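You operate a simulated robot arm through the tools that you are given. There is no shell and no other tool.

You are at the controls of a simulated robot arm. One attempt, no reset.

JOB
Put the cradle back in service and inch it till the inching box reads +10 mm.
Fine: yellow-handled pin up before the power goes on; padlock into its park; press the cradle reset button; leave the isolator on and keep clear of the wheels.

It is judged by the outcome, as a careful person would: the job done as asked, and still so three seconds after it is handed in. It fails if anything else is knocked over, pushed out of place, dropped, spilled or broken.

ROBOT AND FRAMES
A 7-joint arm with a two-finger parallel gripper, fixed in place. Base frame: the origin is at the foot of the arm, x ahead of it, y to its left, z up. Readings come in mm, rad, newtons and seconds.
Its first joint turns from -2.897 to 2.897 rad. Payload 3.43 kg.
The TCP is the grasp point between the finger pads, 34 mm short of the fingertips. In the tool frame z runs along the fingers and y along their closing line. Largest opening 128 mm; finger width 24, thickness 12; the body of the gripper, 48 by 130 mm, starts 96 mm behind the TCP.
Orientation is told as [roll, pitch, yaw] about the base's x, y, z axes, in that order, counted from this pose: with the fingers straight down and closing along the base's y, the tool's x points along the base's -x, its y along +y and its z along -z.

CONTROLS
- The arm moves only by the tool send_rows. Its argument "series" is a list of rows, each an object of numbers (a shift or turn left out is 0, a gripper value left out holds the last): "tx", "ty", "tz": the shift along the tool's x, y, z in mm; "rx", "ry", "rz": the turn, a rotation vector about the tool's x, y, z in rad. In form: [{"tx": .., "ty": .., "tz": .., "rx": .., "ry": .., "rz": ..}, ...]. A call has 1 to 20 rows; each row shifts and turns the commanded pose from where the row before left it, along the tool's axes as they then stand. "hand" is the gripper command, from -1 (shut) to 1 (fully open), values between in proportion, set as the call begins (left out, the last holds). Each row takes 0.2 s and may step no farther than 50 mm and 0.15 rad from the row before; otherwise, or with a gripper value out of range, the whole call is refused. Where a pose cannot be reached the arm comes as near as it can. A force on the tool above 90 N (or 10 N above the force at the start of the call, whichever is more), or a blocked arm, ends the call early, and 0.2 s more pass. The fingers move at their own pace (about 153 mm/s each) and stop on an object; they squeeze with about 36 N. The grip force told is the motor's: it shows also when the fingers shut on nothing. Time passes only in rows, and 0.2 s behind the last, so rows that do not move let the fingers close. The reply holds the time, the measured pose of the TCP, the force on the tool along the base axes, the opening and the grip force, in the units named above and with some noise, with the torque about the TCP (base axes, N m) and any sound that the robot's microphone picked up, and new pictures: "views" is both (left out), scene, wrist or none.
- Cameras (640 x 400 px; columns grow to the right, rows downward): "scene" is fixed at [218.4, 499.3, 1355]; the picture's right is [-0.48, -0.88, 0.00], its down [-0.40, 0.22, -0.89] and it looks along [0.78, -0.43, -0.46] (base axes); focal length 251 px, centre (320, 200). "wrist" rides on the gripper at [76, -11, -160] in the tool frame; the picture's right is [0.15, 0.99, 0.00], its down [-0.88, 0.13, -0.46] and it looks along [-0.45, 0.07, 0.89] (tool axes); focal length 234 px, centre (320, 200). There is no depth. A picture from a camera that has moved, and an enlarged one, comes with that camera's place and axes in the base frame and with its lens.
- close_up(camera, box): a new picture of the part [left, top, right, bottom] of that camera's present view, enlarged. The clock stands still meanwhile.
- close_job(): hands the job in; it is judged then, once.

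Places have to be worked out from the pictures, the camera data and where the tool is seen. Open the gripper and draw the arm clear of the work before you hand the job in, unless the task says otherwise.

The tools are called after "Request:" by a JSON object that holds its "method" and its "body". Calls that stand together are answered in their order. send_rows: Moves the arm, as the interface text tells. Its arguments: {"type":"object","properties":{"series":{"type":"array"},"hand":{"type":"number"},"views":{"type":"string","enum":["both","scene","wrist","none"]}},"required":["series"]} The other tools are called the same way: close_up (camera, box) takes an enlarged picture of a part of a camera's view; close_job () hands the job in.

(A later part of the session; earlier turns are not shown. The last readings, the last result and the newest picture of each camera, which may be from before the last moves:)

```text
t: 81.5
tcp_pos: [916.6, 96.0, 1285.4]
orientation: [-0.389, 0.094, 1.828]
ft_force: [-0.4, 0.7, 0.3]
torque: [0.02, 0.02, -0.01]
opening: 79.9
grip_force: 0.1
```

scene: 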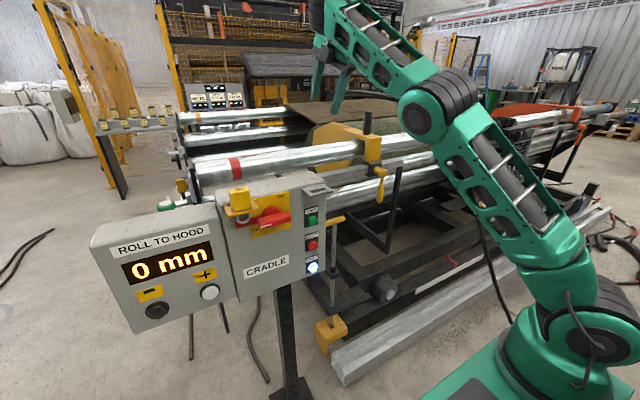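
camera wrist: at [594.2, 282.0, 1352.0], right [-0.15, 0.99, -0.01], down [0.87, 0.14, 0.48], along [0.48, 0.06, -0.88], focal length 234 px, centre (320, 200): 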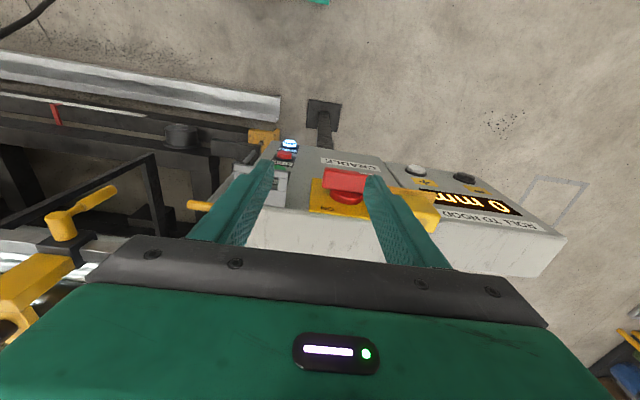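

The elbow folded cleanly to the proper side, with no warnings. Now I pull the hand inward and lower to about (760,60,1200) to build a comfortable elbow-up posture.

Request:
{"method": "send_rows", "body": {"series": [{"tx": -2.6, "ty": 30, "tz": 3.4}, {"tx": -2.6, "ty": 30, "tz": 3.4}, {"tx": -2.6, "ty": 30, "tz": 3.4}, {"tx": -2.6, "ty": 30, "tz": 3.4}, {"tx": -2.6, "ty": 30, "tz": 3.4}, {"tx": -2.6, "ty": 30, "tz": 3.4}, {}], "views": "scene"}}

```text
t: 83.2
tcp_pos: [901.6, 94.0, 1280.0]
orientation: [-0.387, 0.093, 1.826]
ft_force: [0.1, -0.2, 0.6]
torque: [0.01, 0.0, 0.0]
opening: 80.0
grip_force: 0.1
out of reach, approached as far as the arm can: row 1, 2, 3, 4, 5, 6
```

scene: 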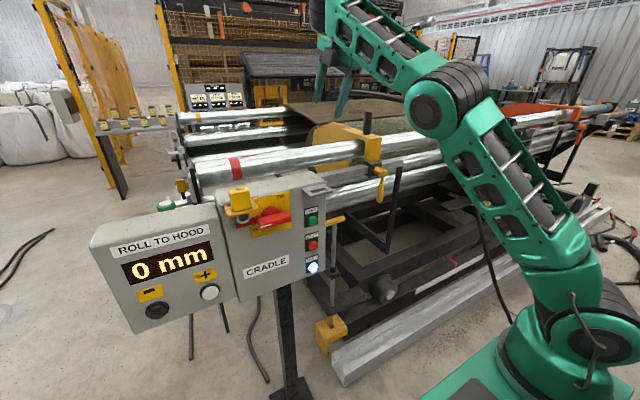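

It slipped back to the stretched point. I'll fold the elbow further with the same rigid swing (4 more steps, ending near tool-vertical at z≈1140, clear of the bar at x≥948, z≤1020) before pulling inward.

Request:
{"method": "send_rows", "body": {"series": [{"tx": -3.4, "ty": 14.9, "tz": 31.5, "rx": -0.0994, "ry": -0.0068, "rz": -0.0073}, {"tx": -3.4, "ty": 14.9, "tz": 31.5, "rx": -0.0994, "ry": -0.0068, "rz": -0.0073}, {"tx": -3.4, "ty": 14.9, "tz": 31.5, "rx": -0.0994, "ry": -0.0068, "rz": -0.0073}, {"tx": -3.4, "ty": 14.9, "tz": 31.5, "rx": -0.0994, "ry": -0.0068, "rz": -0.0073}, {}], "views": "scene"}}

```text
t: 84.3
tcp_pos: [871.8, 90.0, 1142.8]
orientation: [0.012, 0.072, 1.86]
ft_force: [-0.1, -0.4, -0.7]
torque: [-0.05, -0.02, -0.04]
opening: 79.8
grip_force: 0.1
```

scene: 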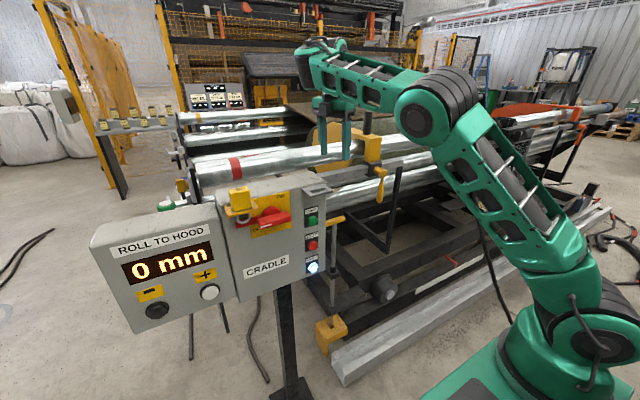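

That worked: the elbow is properly bent, the forearm level and the tool vertical at (872,90,1143). Now I pull inward.

Request:
{"method": "send_rows", "body": {"series": [{"ty": 28}, {"ty": 28}, {"ty": 28}, {"ty": 28}, {}], "views": "scene"}}

```text
t: 85.5
tcp_pos: [797.3, 73.0, 1173.5]
orientation: [0.016, 0.072, 1.858]
ft_force: [-0.5, -0.3, 0.3]
torque: [-0.02, 0.01, -0.01]
opening: 79.7
grip_force: 0.0
out of reach, approached as far as the arm can: row 1, 2, 3, 4
```

scene: 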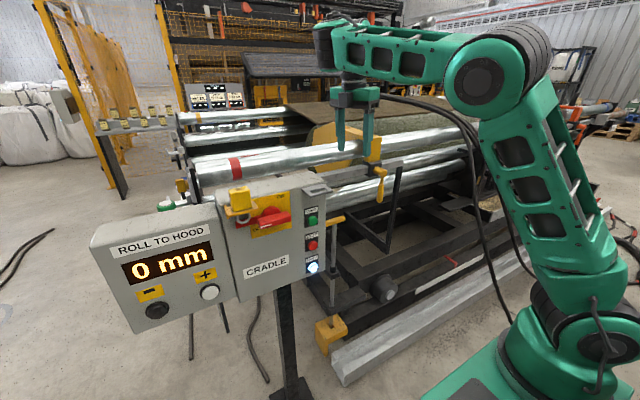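

It again rises as it comes in. The hand yaw here (1.86) is itself at the edge of its range, so I'll bring the yaw back to the middle (about 1.0) and repeat the pull.

Request:
{"method": "send_rows", "body": {"series": [{"rz": 0.15}, {"rz": 0.15}, {"rz": 0.15}, {"rz": 0.15}, {"rz": 0.15}, {"rz": 0.1}, {"tz": 20}, {"tz": 20}, {}], "views": "none"}}

```text
t: 87.5
tcp_pos: [793.3, 73.5, 1166.4]
orientation: [-0.046, 0.057, 1.011]
ft_force: [-1.0, -0.5, -1.5]
torque: [0.01, 0.01, -0.01]
opening: 79.9
grip_force: 0.1
out of reach, approached as far as the arm can: row 7, 8
```

Lowering is still blocked with mid yaw. A clean test: rotate the hand outward about the wrist centre (only the wrist-bend joint needed) now that the elbow is bent.

Request:
{"method": "send_rows", "body": {"series": [{"rx": 0.071, "ry": -0.07, "tx": -18.3, "ty": -18.5}, {"rx": 0.071, "ry": -0.07, "tx": -18.3, "ty": -18.5}, {"rx": 0.071, "ry": -0.07, "tx": -18.3, "ty": -18.5}, {"rx": 0.071, "ry": -0.07, "tx": -18.3, "ty": -18.5}, {}], "views": "scene"}}

Request:
{"method": "close_up", "body": {"camera": "scene", "box": [260, 0, 580, 200]}}

```text
t: 88.8
tcp_pos: [793.1, 73.9, 1166.1]
orientation: [-0.047, 0.055, 1.011]
ft_force: [-0.1, -0.6, -0.6]
torque: [0.01, -0.03, 0.02]
opening: 79.9
grip_force: 0.1
out of reach, approached as far as the arm can: row 1, 2, 3, 4
```

scene: 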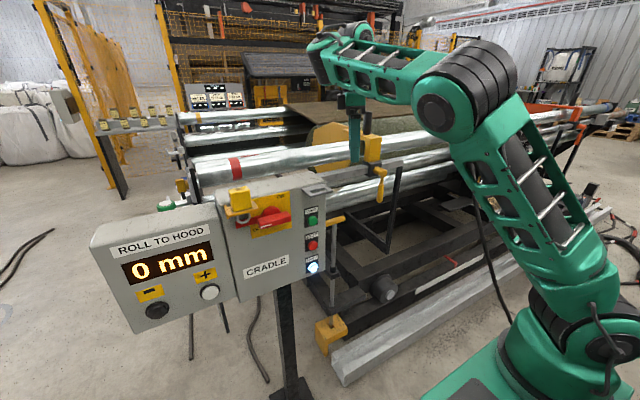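

```text
2.00 times, centred on (420, 100) of scene
camera zoom: at [218.4, 499.3, 1355.0], right [-0.48, -0.88, 0.0], down [-0.4, 0.22, -0.89], along [0.78, -0.43, -0.46], focal length 502 px, centre (120, 400)
```

zoom: 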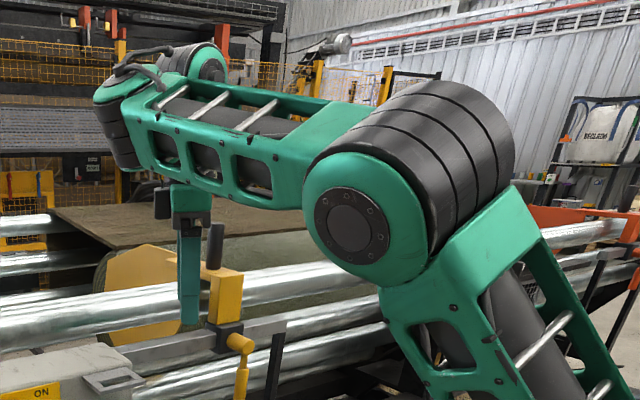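

The close-up shows the wrist joint about 125 mm outboard of the tool axis and about 226 mm above the TCP, so my rotation centre was wrong. I repeat the wrist-only test with the correct centre: outward, plus 12.5 mm down per 0.1 rad.

Request:
{"method": "send_rows", "body": {"series": [{"rx": 0.071, "ry": -0.07, "tx": -15.9, "ty": -16, "tz": 12.5}, {"rx": 0.071, "ry": -0.07, "tx": -15.9, "ty": -16, "tz": 12.5}, {"rx": 0.071, "ry": -0.07, "tx": -15.9, "ty": -16, "tz": 12.5}, {}], "views": "scene"}}

```text
t: 89.8
tcp_pos: [785.1, 80.3, 1212.6]
orientation: [-0.116, -0.014, 1.017]
ft_force: [0.6, 0.8, -0.6]
torque: [0.0, -0.01, 0.02]
opening: 80.2
grip_force: 0.0
out of reach, approached as far as the arm can: row 1, 2, 3
```

scene: 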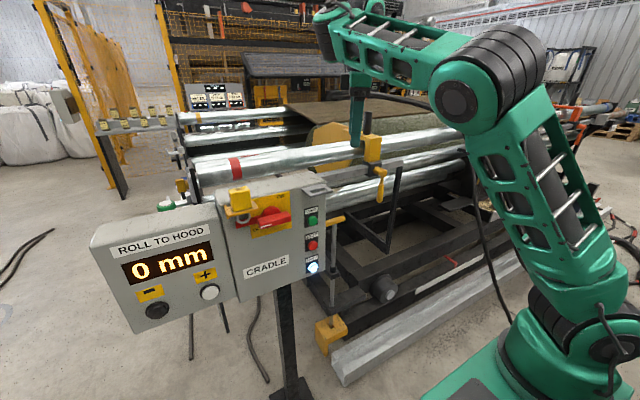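

The bend joint really cannot open. The evidence points to a reversed wrist with joint 5 at its limit (tilt always to the right). The way out is to swing the hand sideways to the right about the forearm axis, then through forward to the left, then down. I start with a rigid swing to the right about the wrist centre, in open air.

Request:
{"method": "send_rows", "body": {"series": [{"rx": 0.0703, "ry": 0.0703, "rz": 0.0099, "tx": 15.1, "ty": -15}, {"rx": 0.0984, "ry": 0.0984, "rz": 0.0139, "tx": 21.1, "ty": -21}, {"rx": 0.0984, "ry": 0.0984, "rz": 0.0139, "tx": 21.1, "ty": -21}, {"rx": 0.0984, "ry": 0.0984, "rz": 0.0139, "tx": 21.1, "ty": -21}, {}], "views": "scene"}}

```text
t: 91.0
tcp_pos: [804.8, -24.3, 1242.2]
orientation: [-0.513, 0.315, 0.852]
ft_force: [-0.3, -0.1, 0.2]
torque: [-0.01, 0.01, 0.01]
opening: 80.0
grip_force: 0.1
out of reach, approached as far as the arm can: row 2
```

scene: 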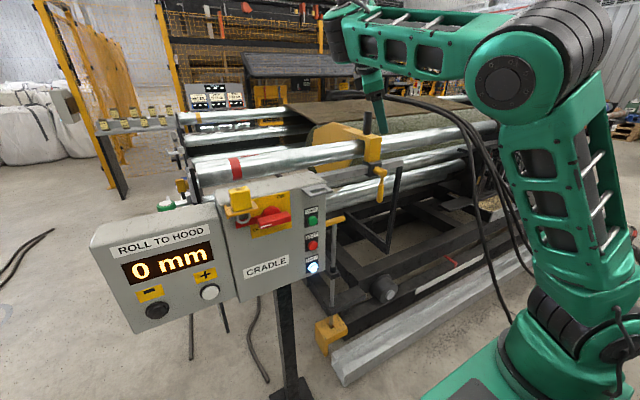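

Mostly accepted now, with the last rows tracked without warnings, so joint 5 is coming off its limit. I continue the swing until the tool points to the right.

Request:
{"method": "send_rows", "body": {"series": [{"rx": 0.0984, "ry": 0.0984, "rz": 0.0139, "tx": 21.1, "ty": -21}, {"rx": 0.0984, "ry": 0.0984, "rz": 0.0139, "tx": 21.1, "ty": -21}, {"rx": 0.0984, "ry": 0.0984, "rz": 0.0139, "tx": 21.1, "ty": -21}, {"rx": 0.0984, "ry": 0.0984, "rz": 0.0139, "tx": 21.1, "ty": -21}, {"rx": 0.0984, "ry": 0.0984, "rz": 0.0139, "tx": 21.1, "ty": -21}, {"rx": 0.0984, "ry": 0.0984, "rz": 0.0139, "tx": 21.1, "ty": -21}, {}], "views": "scene"}}

```text
t: 92.5
tcp_pos: [802.9, -129.9, 1381.4]
orientation: [-1.388, 0.598, 0.27]
ft_force: [-0.3, -1.0, -0.2]
torque: [0.03, 0.03, 0.02]
opening: 79.9
grip_force: 0.1
```

scene: 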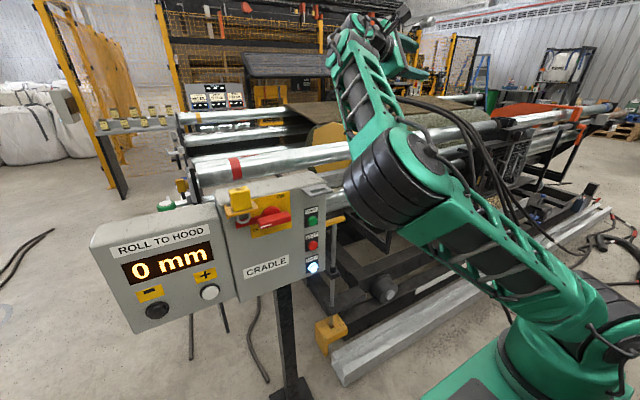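

The tool now points right with no warnings, though the elbow swung left and low; it is still about 200 mm clear of the panel. Next I swing the tool from right to forward about the vertical through the wrist.

Request:
{"method": "send_rows", "body": {"series": [{"rx": 0.0788, "ry": -0.1138, "rz": -0.021, "tx": -25.7, "ty": -17.8}, {"rx": 0.0788, "ry": -0.1138, "rz": -0.021, "tx": -25.7, "ty": -17.8}, {"rx": 0.0788, "ry": -0.1138, "rz": -0.021, "tx": -25.7, "ty": -17.8}, {"rx": 0.0788, "ry": -0.1138, "rz": -0.021, "tx": -25.7, "ty": -17.8}, {}], "views": "scene"}}

```text
t: 93.8
tcp_pos: [918.2, -82.6, 1379.5]
orientation: [-1.386, 0.596, 0.834]
ft_force: [-0.3, -1.0, -0.1]
torque: [0.01, -0.02, -0.01]
opening: 80.0
grip_force: 0.1
```

scene: 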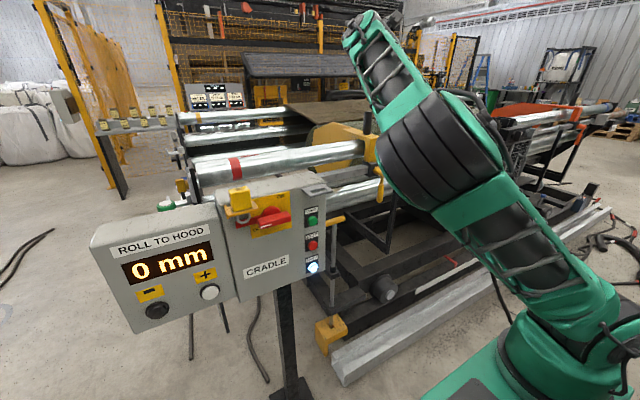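

Tracking perfectly. I continue the swing from forward-right through forward toward the left.

Request:
{"method": "send_rows", "body": {"series": [{"rx": 0.0788, "ry": -0.1138, "rz": -0.021, "tx": -25.7, "ty": -17.8}, {"rx": 0.0788, "ry": -0.1138, "rz": -0.021, "tx": -25.7, "ty": -17.8}, {"rx": 0.0788, "ry": -0.1138, "rz": -0.021, "tx": -25.7, "ty": -17.8}, {"rx": 0.0788, "ry": -0.1138, "rz": -0.021, "tx": -25.7, "ty": -17.8}, {"rx": 0.0788, "ry": -0.1138, "rz": -0.021, "tx": -25.7, "ty": -17.8}, {"rx": 0.0788, "ry": -0.1138, "rz": -0.021, "tx": -25.7, "ty": -17.8}, {}], "views": "scene"}}

```text
t: 95.3
tcp_pos: [1002.6, 77.6, 1382.0]
orientation: [-1.389, 0.592, 1.672]
ft_force: [-0.6, 0.6, -0.2]
torque: [0.01, -0.04, 0.03]
opening: 79.8
grip_force: 0.1
```

scene: 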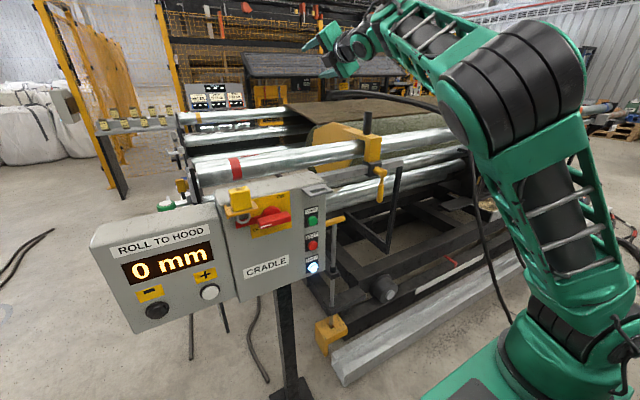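

The tool now points straight ahead with the wrist nearly in line and no warnings. I continue about 40° further to the left, so that the bend takes the opposite sign before swinging down.

Request:
{"method": "send_rows", "body": {"series": [{"rx": 0.0788, "ry": -0.1138, "rz": -0.021, "tx": -25.7, "ty": -17.8}, {"rx": 0.0788, "ry": -0.1138, "rz": -0.021, "tx": -25.7, "ty": -17.8}, {"rx": 0.0788, "ry": -0.1138, "rz": -0.021, "tx": -25.7, "ty": -17.8}, {"rx": 0.0788, "ry": -0.1138, "rz": -0.021, "tx": -25.7, "ty": -17.8}, {"rx": 0.0788, "ry": -0.1138, "rz": -0.021, "tx": -25.7, "ty": -17.8}, {}], "views": "scene"}}

```text
t: 96.8
tcp_pos: [962.0, 222.7, 1381.5]
orientation: [-1.392, 0.594, 2.369]
ft_force: [1.0, 0.2, 0.1]
torque: [0.0, 0.0, 0.02]
opening: 80.2
grip_force: 0.0
```

scene: 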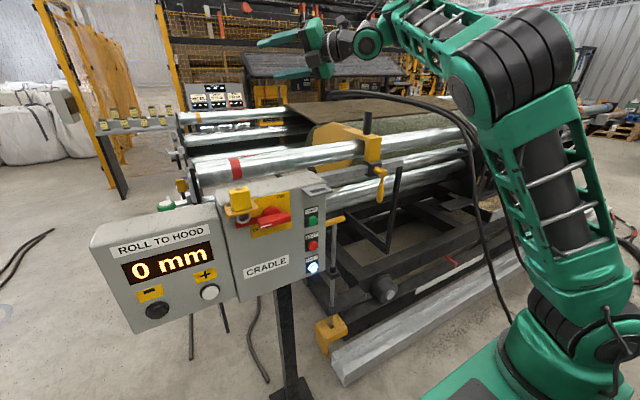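

Excellent, the tool points forward-left with a healthy elbow-up posture and no warnings. Now I pitch the tool down from here toward vertical, about the wrist.

Request:
{"method": "send_rows", "body": {"series": [{"rx": -0.1153, "ry": -0.0793, "tx": -18, "ty": 26}, {"rx": -0.1153, "ry": -0.0793, "tx": -18, "ty": 26}, {"rx": -0.1153, "ry": -0.0793, "tx": -18, "ty": 26}, {"rx": -0.1153, "ry": -0.0793, "tx": -18, "ty": 26}, {"rx": -0.1153, "ry": -0.0793, "tx": -18, "ty": 26}, {}], "views": "scene"}}

```text
t: 98.2
tcp_pos: [913.1, 184.4, 1239.8]
orientation: [-0.627, 0.381, 2.743]
ft_force: [0.4, 0.0, 0.7]
torque: [-0.03, -0.03, 0.0]
opening: 80.1
grip_force: 0.0
```

scene: 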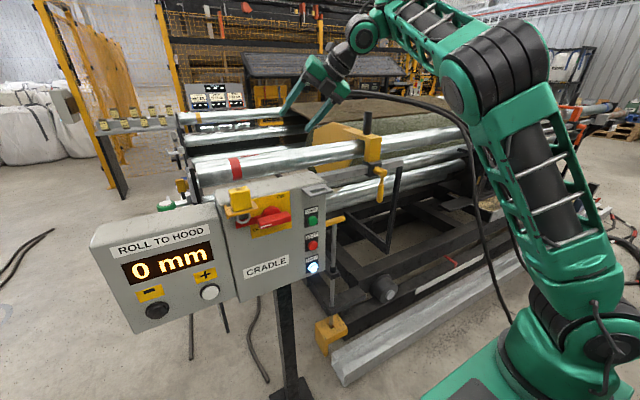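

Good, no warnings, and the hand now hangs outboard of the wrist. I continue to vertical.

Request:
{"method": "send_rows", "body": {"series": [{"rx": -0.1153, "ry": -0.0793, "tx": -18, "ty": 26}, {"rx": -0.1153, "ry": -0.0793, "tx": -18, "ty": 26}, {"rx": -0.1153, "ry": -0.0793, "tx": -18, "ty": 26}, {"rx": -0.1153, "ry": -0.0793, "tx": -18, "ty": 26}, {}], "views": "scene"}}

```text
t: 99.3
tcp_pos: [832.5, 120.4, 1181.1]
orientation: [-0.176, 0.123, 2.858]
ft_force: [-0.1, -1.0, 0.6]
torque: [-0.03, -0.03, -0.04]
opening: 79.8
grip_force: 0.0
out of reach, approached as far as the arm can: row 4
```

scene: 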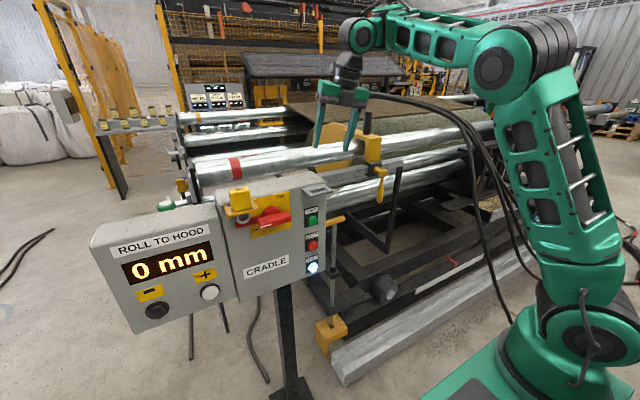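

The hand is now on the proper side of the wrist. I rotate the yaw back to 0, the starting orientation.

Request:
{"method": "send_rows", "body": {"series": [{"rz": 0.15}, {"rz": 0.15}, {"rz": 0.15}, {"rz": 0.15}, {"rz": 0.15}, {"rz": 0.15}, {"rz": 0.15}, {"rz": 0.15}, {"rz": 0.15}, {"rz": 0.15}, {"rz": 0.15}, {"rz": 0.15}, {"rz": 0.15}, {"rz": 0.15}, {"rz": 0.15}, {"rz": 0.15}, {"rz": 0.15}, {"rz": 0.15}, {"rz": 0.15}], "views": "scene"}}

```text
t: 103.3
tcp_pos: [833.5, 119.3, 1179.2]
orientation: [0.133, -0.167, 0.007]
ft_force: [-0.1, 0.2, 0.5]
torque: [-0.01, -0.02, 0.01]
opening: 79.9
grip_force: 0.0
```

scene: 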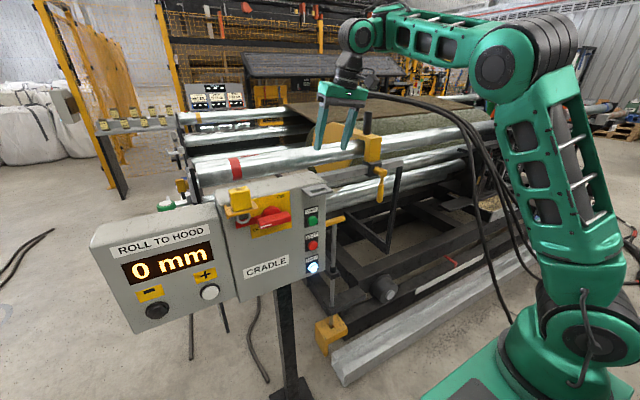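

Neutral orientation reached with no warnings. I straighten the small tilts and test the mobility by moving back and up-left toward (690, 250, 1200), in front of and above the panel line.

Request:
{"method": "send_rows", "body": {"series": [{"rx": 0.066, "ry": 0.083}, {"rx": 0.067, "ry": 0.084}, {"tx": 40, "tz": -5}, {"tx": 40, "tz": -5}, {"tx": 40, "tz": -5}, {"tx": 25, "ty": 35}, {"ty": 45}, {"ty": 45}, {}], "views": "scene"}}

```text
t: 104.8
tcp_pos: [723.3, 43.6, 1184.5]
orientation: [0.138, -0.178, -0.24]
ft_force: [1.6, -0.6, 0.2]
torque: [0.07, 0.13, 0.03]
opening: 79.8
grip_force: 0.1
out of reach, approached as far as the arm can: row 1, 2
stopped in row 7: the arm was blocked; the commanded pose is now the measured one
```

scene: 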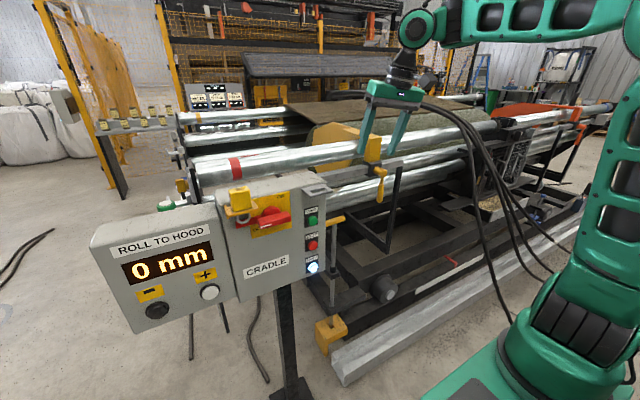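

In this branch the wrist bend tops out near 80°, so a vertical tool needs the forearm sloping down, meaning lower positions, which is where the padlock grasp is. I lower here first (free space right of the panel), then square up.

Request:
{"method": "send_rows", "body": {"series": [{"tz": 15}, {"tz": 15}, {"tz": 15}, {"rz": -0.08}, {"rz": -0.08}, {"rz": -0.08}, {}], "views": "scene"}}

```text
t: 105.2
tcp_pos: [715.5, 47.6, 1181.7]
orientation: [0.137, -0.192, -0.234]
ft_force: [2.1, -0.8, -1.6]
torque: [0.0, 0.16, 0.03]
opening: 80.1
grip_force: 0.1
stopped in row 2: the arm was blocked; the commanded pose is now the measured one
```

scene: 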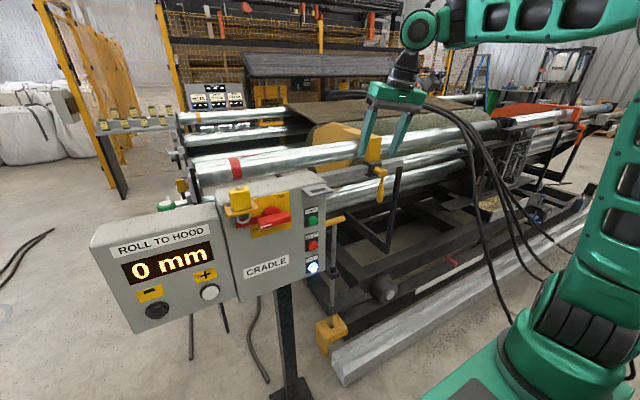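

The arm reports being physically blocked. Let me look at the whole arm.

Request:
{"method": "close_up", "body": {"camera": "scene", "box": [280, 0, 640, 400]}}

Request:
{"method": "close_up", "body": {"camera": "wrist", "box": [0, 0, 640, 400]}}

Request:
{"method": "close_up", "body": {"camera": "scene", "box": [440, 0, 640, 400]}}

```text
1.00 times, centred on (460, 200) of scene (not enlarged: the box is as wide or as high as the picture)
camera zoom: at [218.4, 499.3, 1355.0], right [-0.48, -0.88, 0.0], down [-0.4, 0.22, -0.89], along [0.78, -0.43, -0.46], focal length 251 px, centre (180, 200)
```

zoom: 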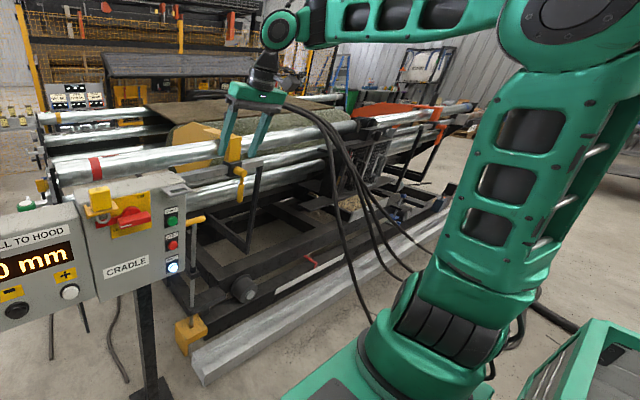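

```text
1.00 times, centred on (320, 200) of wrist (not enlarged: the box is as wide or as high as the picture)
camera zoom: at [604.9, 39.6, 1320.2], right [0.06, 0.99, 0.11], down [0.77, -0.12, 0.63], along [0.64, 0.04, -0.77], focal length 234 px, centre (320, 200)
```

zoom: 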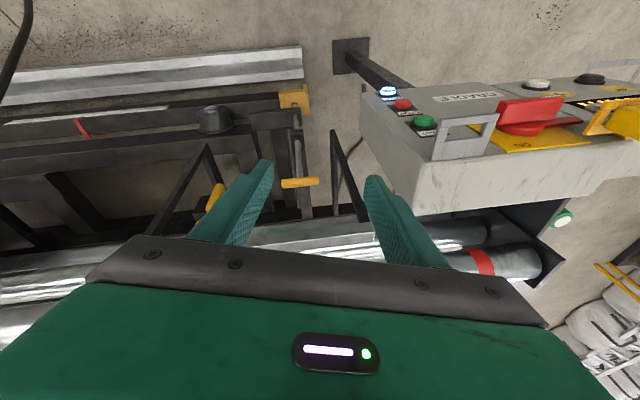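

```text
1.00 times, centred on (540, 200) of scene (not enlarged: the box is as wide or as high as the picture)
camera zoom: at [218.4, 499.3, 1355.0], right [-0.48, -0.88, 0.0], down [-0.4, 0.22, -0.89], along [0.78, -0.43, -0.46], focal length 251 px, centre (100, 200)
```

zoom: 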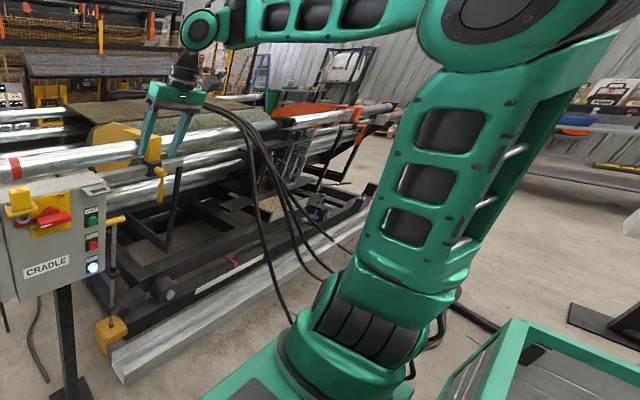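

The arm is in a proper posture, leaning back a little. I'll tilt the tips outward slightly (less wrist bend) and then lower, in small steps.

Request:
{"method": "send_rows", "body": {"series": [{"ry": -0.06}, {"ry": -0.06}, {"ry": -0.06}, {}], "views": "none"}}

Request:
{"method": "send_rows", "body": {"series": [{"tz": 12}, {"tz": 12}, {"tz": 12}, {}], "views": "none"}}

```text
t: 106.2
tcp_pos: [712.6, 47.4, 1180.9]
orientation: [0.147, -0.37, -0.266]
ft_force: [0.3, -0.1, -0.7]
torque: [0.0, 0.03, -0.02]
opening: 80.0
grip_force: 0.0
```

```text
t: 107.2
tcp_pos: [727.0, 47.7, 1148.1]
orientation: [0.148, -0.371, -0.266]
ft_force: [0.3, 0.0, -1.5]
torque: [0.0, -0.03, -0.02]
opening: 80.4
grip_force: 0.0
```

With the tips pitched outward it moves freely. The D limit is now clear, so I'll work with a pitch of about −0.5. I square the yaw and roll to that orientation.

Request:
{"method": "send_rows", "body": {"series": [{"rx": 0.017, "ry": -0.043, "rz": -0.083}, {"rx": 0.017, "ry": -0.043, "rz": -0.083}, {"rx": 0.017, "ry": -0.043, "rz": -0.083}, {}], "views": "none"}}

```text
t: 108.2
tcp_pos: [726.7, 47.3, 1147.7]
orientation: [-0.019, -0.516, 0.002]
ft_force: [0.8, 0.2, 0.5]
torque: [0.01, -0.03, 0.0]
opening: 79.9
grip_force: 0.0
```

Orientation is now clean: pitch −0.516, yaw and roll ≈ 0. I back away from the panel to x≈640, z≈1180, and then move left in steps, watching for warnings.

Request:
{"method": "send_rows", "body": {"series": [{"tx": 32, "tz": -35}, {"tx": 32, "tz": -35}, {"ty": 35}, {"ty": 35}, {"ty": 35}, {"ty": 35}, {"ty": 35}, {}], "views": "scene"}}

```text
t: 110.0
tcp_pos: [638.9, 224.6, 1174.4]
orientation: [-0.02, -0.516, 0.0]
ft_force: [-0.4, 0.8, -0.1]
torque: [-0.07, -0.01, -0.04]
opening: 80.1
grip_force: 0.0
```

scene: 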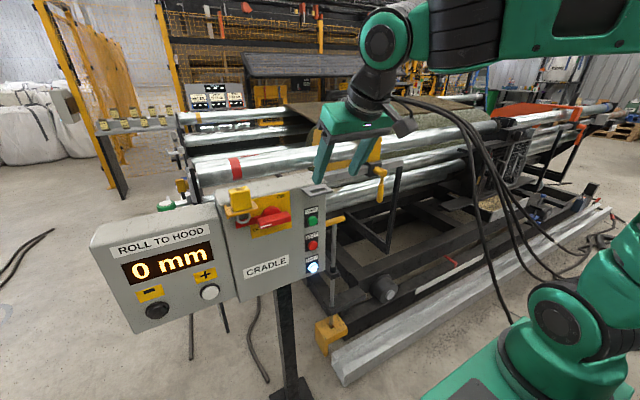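

No warnings. I continue left toward y≈410.

Request:
{"method": "send_rows", "body": {"series": [{"ty": 30}, {"ty": 30}, {"ty": 30}, {"ty": 30}, {}], "views": "none"}}

```text
t: 111.2
tcp_pos: [638.6, 344.1, 1171.6]
orientation: [-0.018, -0.514, -0.001]
ft_force: [0.1, 0.2, 1.0]
torque: [-0.02, 0.02, -0.01]
opening: 79.9
grip_force: 0.1
```

Request:
{"method": "send_rows", "body": {"series": [{"ty": 24}, {"ty": 24}, {"ty": 22}, {}]}}

Request:
{"method": "close_up", "body": {"camera": "scene", "box": [280, 0, 640, 400]}}

Request:
{"method": "close_up", "body": {"camera": "wrist", "box": [220, 120, 480, 290]}}

```text
t: 112.2
tcp_pos: [639.1, 413.3, 1174.2]
orientation: [-0.01, -0.51, -0.005]
ft_force: [0.1, -0.5, -0.5]
torque: [0.01, -0.02, 0.01]
opening: 79.8
grip_force: 0.0
camera wrist: at [494.5, 403.1, 1275.7], right [-0.12, 0.99, -0.08], down [0.55, 0.13, 0.83], along [0.83, 0.05, -0.56], focal length 234 px, centre (320, 200)
```

scene: 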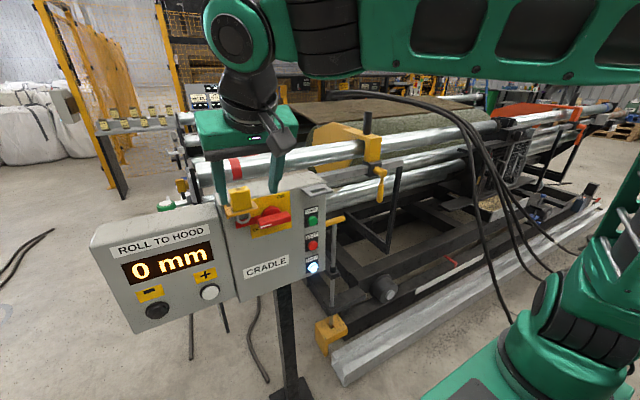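
wrist: 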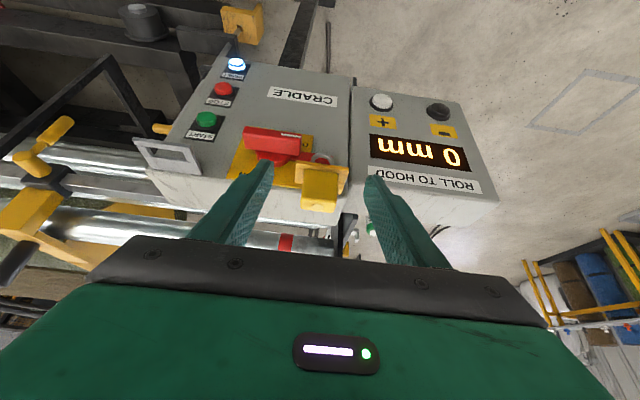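

```text
1.00 times, centred on (460, 200) of scene (not enlarged: the box is as wide or as high as the picture)
camera zoom: at [218.4, 499.3, 1355.0], right [-0.48, -0.88, 0.0], down [-0.4, 0.22, -0.89], along [0.78, -0.43, -0.46], focal length 251 px, centre (180, 200)
```

zoom: 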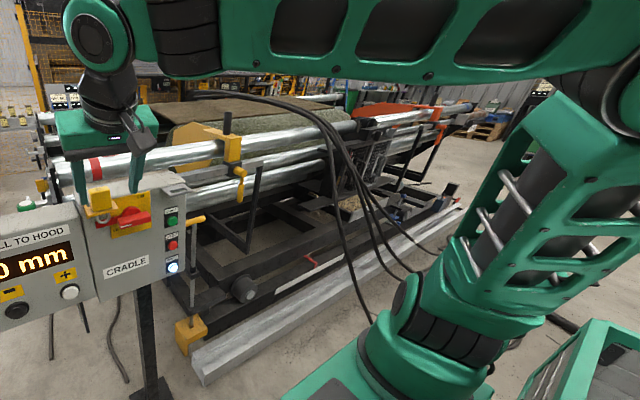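

```text
2.35 times, centred on (350, 205) of wrist
camera zoom: at [494.5, 403.1, 1275.7], right [-0.12, 0.99, -0.08], down [0.55, 0.13, 0.83], along [0.83, 0.05, -0.56], focal length 551 px, centre (249, 188)
```

zoom: 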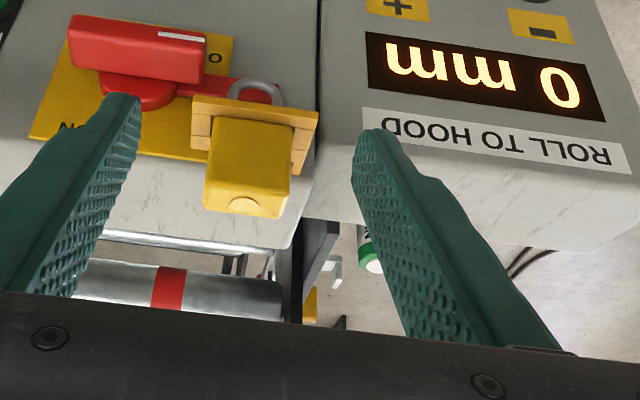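

The padlock is centred between the open fingers (its centre is y≈415 in this view) and the arm tracks without warnings. I advance to the grasp pose, TCP ≈ (715, 415, 1124), with the fingertips staying just above the yellow frame's top (z≈1085).

Request:
{"method": "send_rows", "body": {"series": [{"tx": -14, "ty": 0.7, "tz": 26.9}, {"tx": -14, "ty": 0.7, "tz": 26.9}, {"tx": -12, "ty": 0.6, "tz": 22}, {}]}}

Request:
{"method": "close_up", "body": {"camera": "scene", "box": [190, 140, 320, 240]}}

Request:
{"method": "close_up", "body": {"camera": "wrist", "box": [220, 120, 480, 290]}}

```text
t: 113.2
tcp_pos: [716.2, 407.7, 1127.4]
orientation: [-0.01, -0.514, -0.014]
ft_force: [-0.5, -0.8, 0.6]
torque: [0.0, 0.0, 0.04]
opening: 80.0
grip_force: 0.0
camera wrist: at [570.2, 400.4, 1228.9], right [-0.11, 0.99, -0.08], down [0.55, 0.13, 0.83], along [0.83, 0.05, -0.55], focal length 234 px, centre (320, 200)
```

scene: 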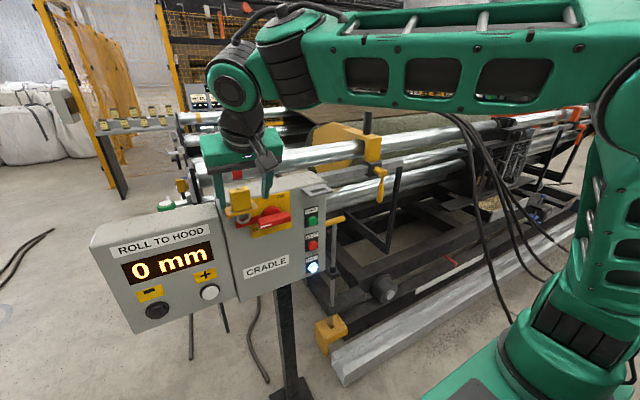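
wrist: 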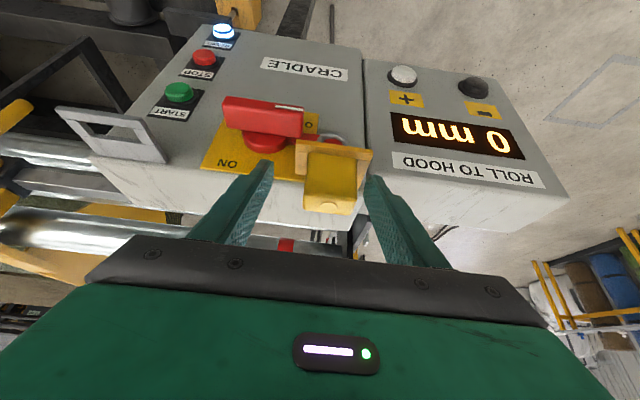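

```text
4.00 times, centred on (255, 190) of scene
camera zoom: at [218.4, 499.3, 1355.0], right [-0.48, -0.88, 0.0], down [-0.4, 0.22, -0.89], along [0.78, -0.43, -0.46], focal length 1005 px, centre (580, 240)
```

zoom: 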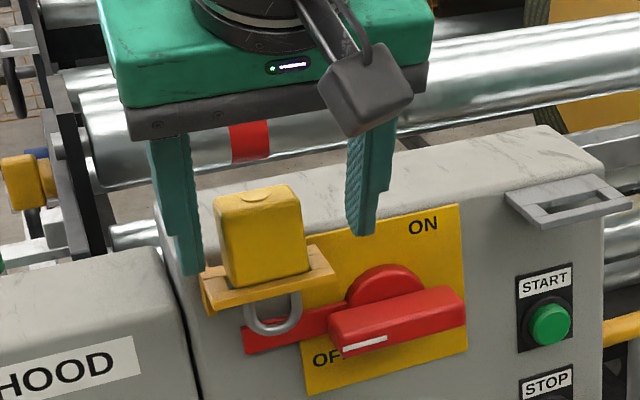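

```text
2.35 times, centred on (350, 205) of wrist
camera zoom: at [570.2, 400.4, 1228.9], right [-0.11, 0.99, -0.08], down [0.55, 0.13, 0.83], along [0.83, 0.05, -0.55], focal length 551 px, centre (249, 188)
```

zoom: 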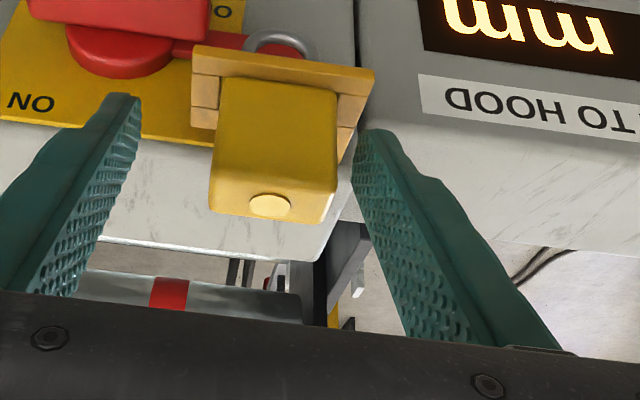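

The hand ended at y≈407.7, about 7 mm off the padlock centre. I shift +7.5 mm in y and check again before closing.

Request:
{"method": "send_rows", "body": {"series": [{"ty": 4, "rz": -0.007}, {"ty": 3.5, "rz": -0.007}, {}], "views": "none"}}

Request:
{"method": "close_up", "body": {"camera": "wrist", "box": [220, 120, 480, 290]}}

```text
t: 114.0
tcp_pos: [708.7, 420.7, 1122.3]
orientation: [-0.029, -0.514, 0.018]
ft_force: [0.0, 0.1, 0.7]
torque: [0.01, 0.04, -0.02]
opening: 79.9
grip_force: 0.1
```

```text
2.35 times, centred on (350, 205) of wrist
camera zoom: at [564.5, 412.9, 1224.9], right [-0.13, 0.99, -0.1], down [0.54, 0.15, 0.83], along [0.83, 0.06, -0.56], focal length 551 px, centre (249, 188)
```

zoom: 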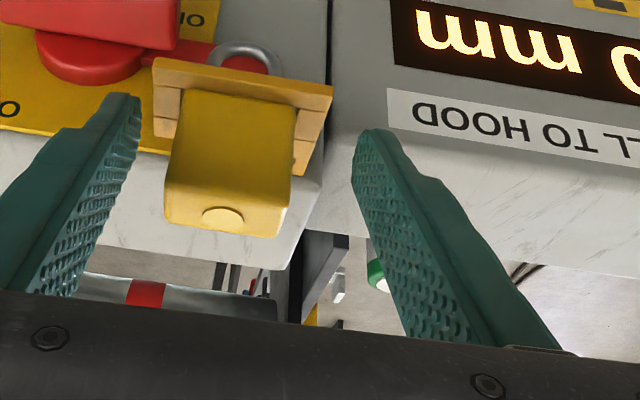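

Request:
{"method": "send_rows", "body": {"series": [{}, {}], "views": "none"}}

```text
t: 114.6
tcp_pos: [711.3, 421.4, 1123.9]
orientation: [-0.028, -0.514, 0.017]
ft_force: [0.1, -0.3, -0.2]
torque: [0.02, 0.04, -0.04]
opening: 79.8
grip_force: 0.0
```

Request:
{"method": "send_rows", "body": {"series": [{"tx": -1.5, "ty": -3.2, "rx": -0.014, "rz": 0.008}, {"tx": -1.5, "ty": -3.2, "rx": -0.014, "rz": 0.008}, {}], "views": "none"}}

Request:
{"method": "close_up", "body": {"camera": "wrist", "box": [220, 120, 480, 290]}}

```text
t: 115.4
tcp_pos: [712.6, 415.6, 1126.8]
orientation: [0.011, -0.513, -0.001]
ft_force: [-0.7, 0.4, -0.6]
torque: [0.0, 0.02, 0.0]
opening: 79.9
grip_force: 0.0
```

```text
2.35 times, centred on (350, 205) of wrist
camera zoom: at [568.1, 402.8, 1226.9], right [-0.13, 0.99, -0.06], down [0.54, 0.12, 0.83], along [0.83, 0.07, -0.55], focal length 551 px, centre (249, 188)
```

zoom: 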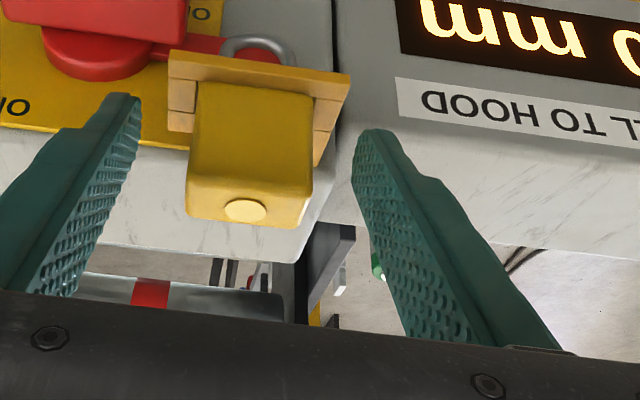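

Now it is centred and square: (712.6, 415.6, 1126.8), yaw and roll ≈ 0. I close on the padlock.

Request:
{"method": "send_rows", "body": {"series": [{}, {}, {}], "hand": -1}}

Request:
{"method": "close_up", "body": {"camera": "wrist", "box": [220, 120, 480, 290]}}

Request:
{"method": "close_up", "body": {"camera": "scene", "box": [190, 140, 320, 240]}}

```text
t: 116.2
tcp_pos: [713.9, 417.3, 1125.8]
orientation: [0.01, -0.511, -0.001]
ft_force: [-0.8, 1.7, 1.7]
torque: [-0.07, -0.03, 0.01]
opening: 41.0
grip_force: 35.5
camera wrist: at [568.2, 402.8, 1226.9], right [-0.13, 0.99, -0.06], down [0.54, 0.12, 0.83], along [0.83, 0.07, -0.55], focal length 234 px, centre (320, 200)
```

scene: 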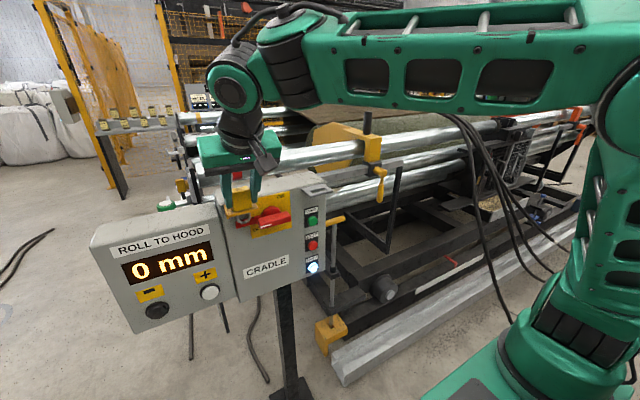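
wrist: 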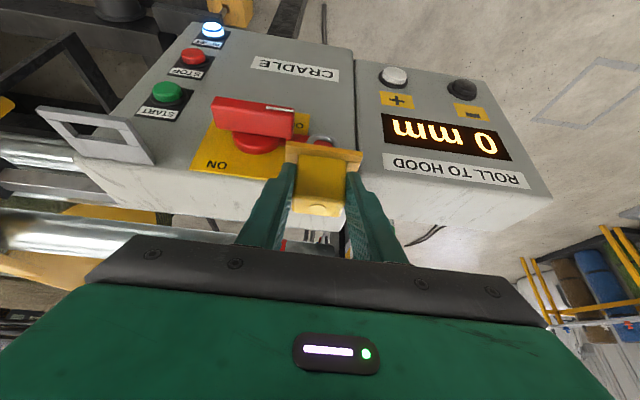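

```text
2.35 times, centred on (350, 205) of wrist
camera zoom: at [568.2, 402.8, 1226.9], right [-0.13, 0.99, -0.06], down [0.54, 0.12, 0.83], along [0.83, 0.07, -0.55], focal length 551 px, centre (249, 188)
```

zoom: 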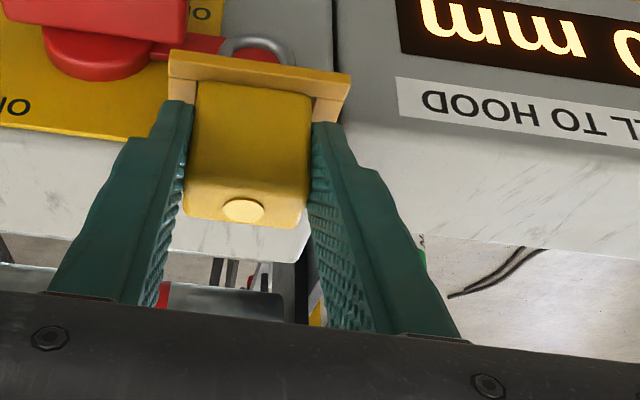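

```text
4.00 times, centred on (255, 190) of scene
camera zoom: at [218.4, 499.3, 1355.0], right [-0.48, -0.88, 0.0], down [-0.4, 0.22, -0.89], along [0.78, -0.43, -0.46], focal length 1005 px, centre (580, 240)
```

zoom: 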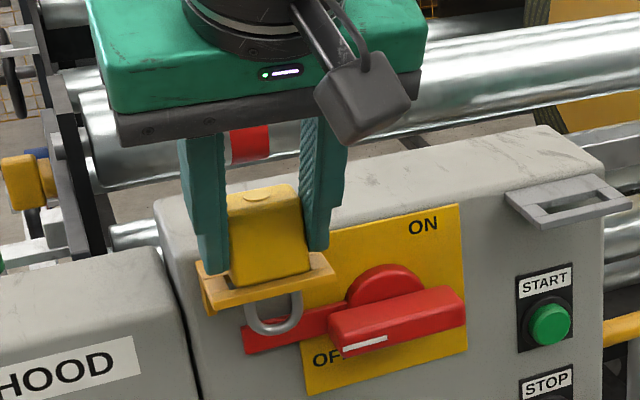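

Gripped: opening 41 mm, force 35 N. I lift straight up slowly and watch the force, in case the shackle is caught.

Request:
{"method": "send_rows", "body": {"series": [{"tx": -2.45, "tz": -4.37}, {"tx": -2.45, "tz": -4.37}, {"tx": -2.45, "tz": -4.37}, {"tx": -2.45, "tz": -4.37}, {}], "views": "none"}}

Request:
{"method": "close_up", "body": {"camera": "scene", "box": [190, 140, 320, 240]}}

```text
t: 117.4
tcp_pos: [713.0, 415.9, 1146.7]
orientation: [0.011, -0.513, 0.0]
ft_force: [-0.8, 0.0, -1.8]
torque: [-0.01, 0.0, 0.01]
opening: 41.3
grip_force: 36.0
```

```text
4.00 times, centred on (255, 190) of scene
camera zoom: at [218.4, 499.3, 1355.0], right [-0.48, -0.88, 0.0], down [-0.4, 0.22, -0.89], along [0.78, -0.43, -0.46], focal length 1005 px, centre (580, 240)
```

zoom: 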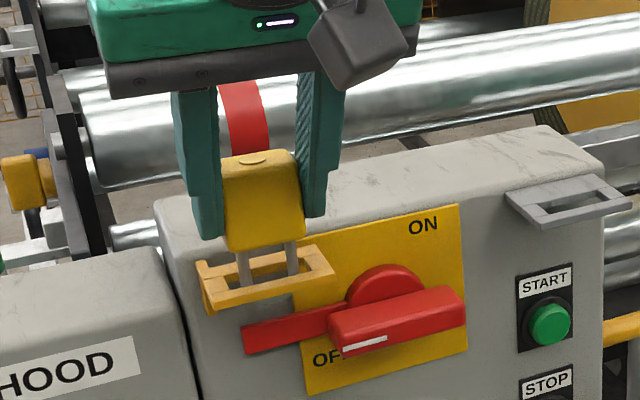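

The shackle slides out freely. I lift further until the shackle clears the frame by more than 10 mm.

Request:
{"method": "send_rows", "body": {"series": [{"tx": -4.4, "tz": -7.86}, {"tx": -4.4, "tz": -7.86}, {"tx": -4.4, "tz": -7.86}, {"tx": -4.4, "tz": -7.86}, {}], "views": "none"}}

Request:
{"method": "close_up", "body": {"camera": "scene", "box": [190, 120, 350, 240]}}

```text
t: 118.6
tcp_pos: [714.2, 415.2, 1183.0]
orientation: [0.01, -0.512, 0.0]
ft_force: [0.0, 0.3, -1.2]
torque: [-0.01, 0.08, 0.02]
opening: 41.2
grip_force: 35.6
```

```text
3.33 times, centred on (270, 180) of scene
camera zoom: at [218.4, 499.3, 1355.0], right [-0.48, -0.88, 0.0], down [-0.4, 0.22, -0.89], along [0.78, -0.43, -0.46], focal length 837 px, centre (487, 267)
```

zoom: 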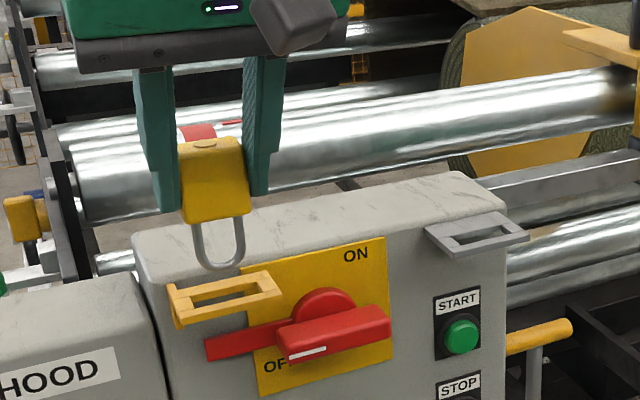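

The shackle is clear of the frame. Let me measure both frames' openings precisely, for the transfer.

Request:
{"method": "close_up", "body": {"camera": "scene", "box": [216, 186, 266, 226]}}

Request:
{"method": "close_up", "body": {"camera": "scene", "box": [296, 170, 346, 210]}}

Request:
{"method": "close_up", "body": {"camera": "wrist", "box": [0, 80, 400, 260]}}

```text
10.00 times, centred on (241, 206) of scene
camera zoom: at [218.4, 499.3, 1355.0], right [-0.48, -0.88, 0.0], down [-0.4, 0.22, -0.89], along [0.78, -0.43, -0.46], focal length 2512 px, centre (1110, 140)
```

zoom: 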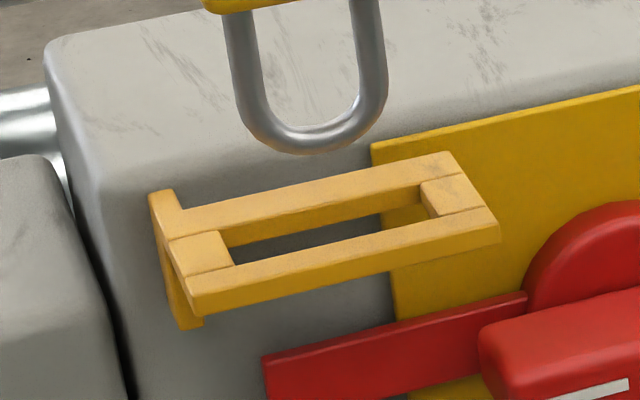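

```text
10.00 times, centred on (321, 190) of scene
camera zoom: at [218.4, 499.3, 1355.0], right [-0.48, -0.88, 0.0], down [-0.4, 0.22, -0.89], along [0.78, -0.43, -0.46], focal length 2512 px, centre (310, 300)
```

zoom: 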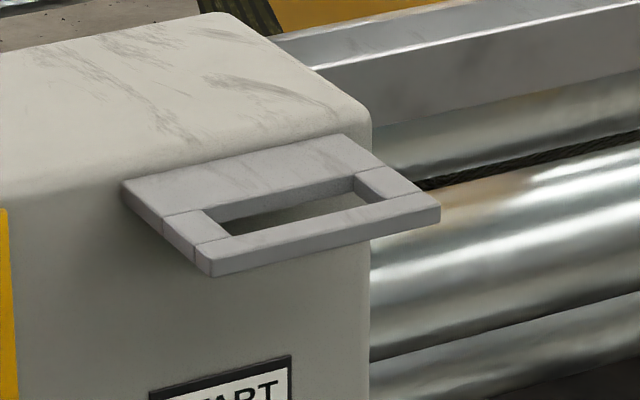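

```text
1.60 times, centred on (200, 170) of wrist
camera zoom: at [568.0, 402.0, 1284.2], right [-0.13, 0.99, -0.06], down [0.54, 0.12, 0.83], along [0.83, 0.07, -0.55], focal length 375 px, centre (512, 248)
```

zoom: 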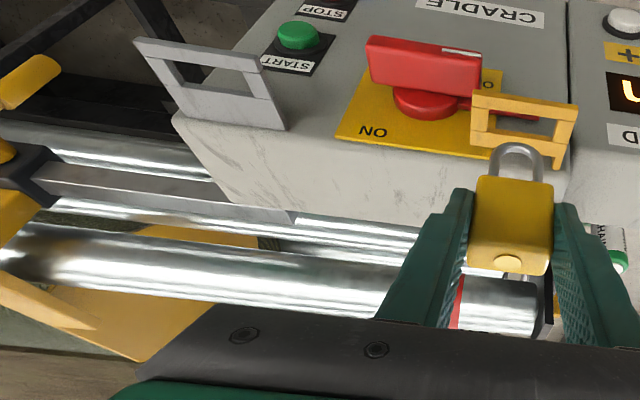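

Both openings have the same size and depth: x≈715.4–732.4, y centres 417 (hasp) and 225 (park), at equal height. I carry the padlock −190 mm in y at this height.

Request:
{"method": "send_rows", "body": {"series": [{"ty": -15}, {"ty": -20}, {"ty": -20}, {"ty": -20}, {"ty": -20}, {"ty": -20}, {"ty": -20}, {"ty": -20}, {"ty": -20}, {"ty": -15}, {}]}}

Request:
{"method": "close_up", "body": {"camera": "scene", "box": [270, 130, 370, 210]}}

```text
t: 121.0
tcp_pos: [715.8, 225.7, 1181.2]
orientation: [0.01, -0.514, -0.002]
ft_force: [-0.6, 0.6, -1.4]
torque: [-0.01, -0.01, 0.04]
opening: 41.2
grip_force: 36.0
camera wrist: at [569.7, 212.4, 1282.3], right [-0.13, 0.99, -0.06], down [0.54, 0.12, 0.83], along [0.83, 0.07, -0.55], focal length 234 px, centre (320, 200)
```

scene: 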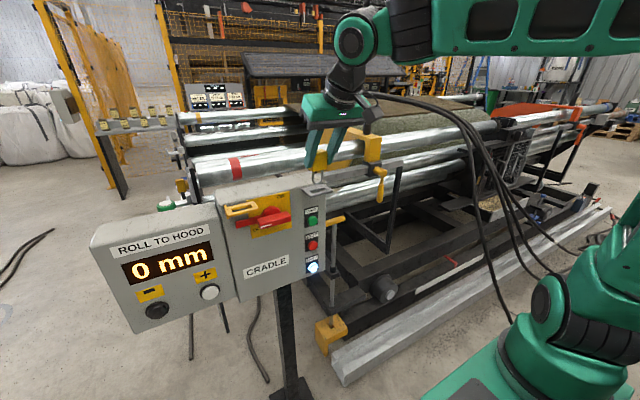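
wrist: 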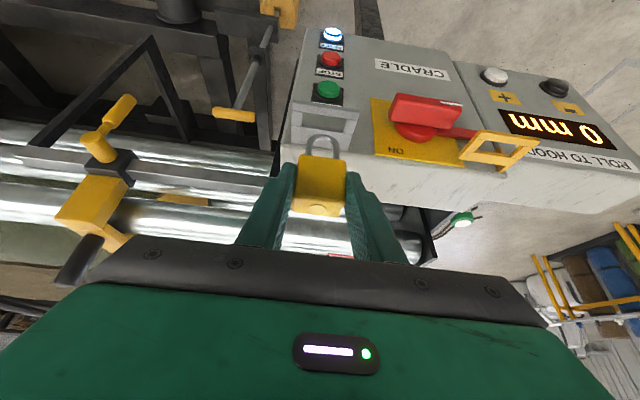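

```text
5.00 times, centred on (320, 170) of scene
camera zoom: at [218.4, 499.3, 1355.0], right [-0.48, -0.88, 0.0], down [-0.4, 0.22, -0.89], along [0.78, -0.43, -0.46], focal length 1256 px, centre (320, 350)
```

zoom: 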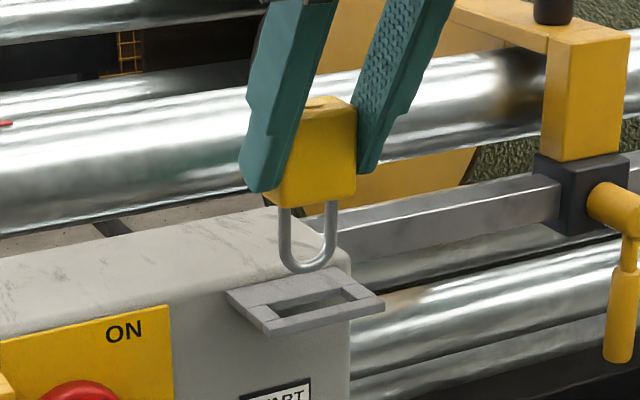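

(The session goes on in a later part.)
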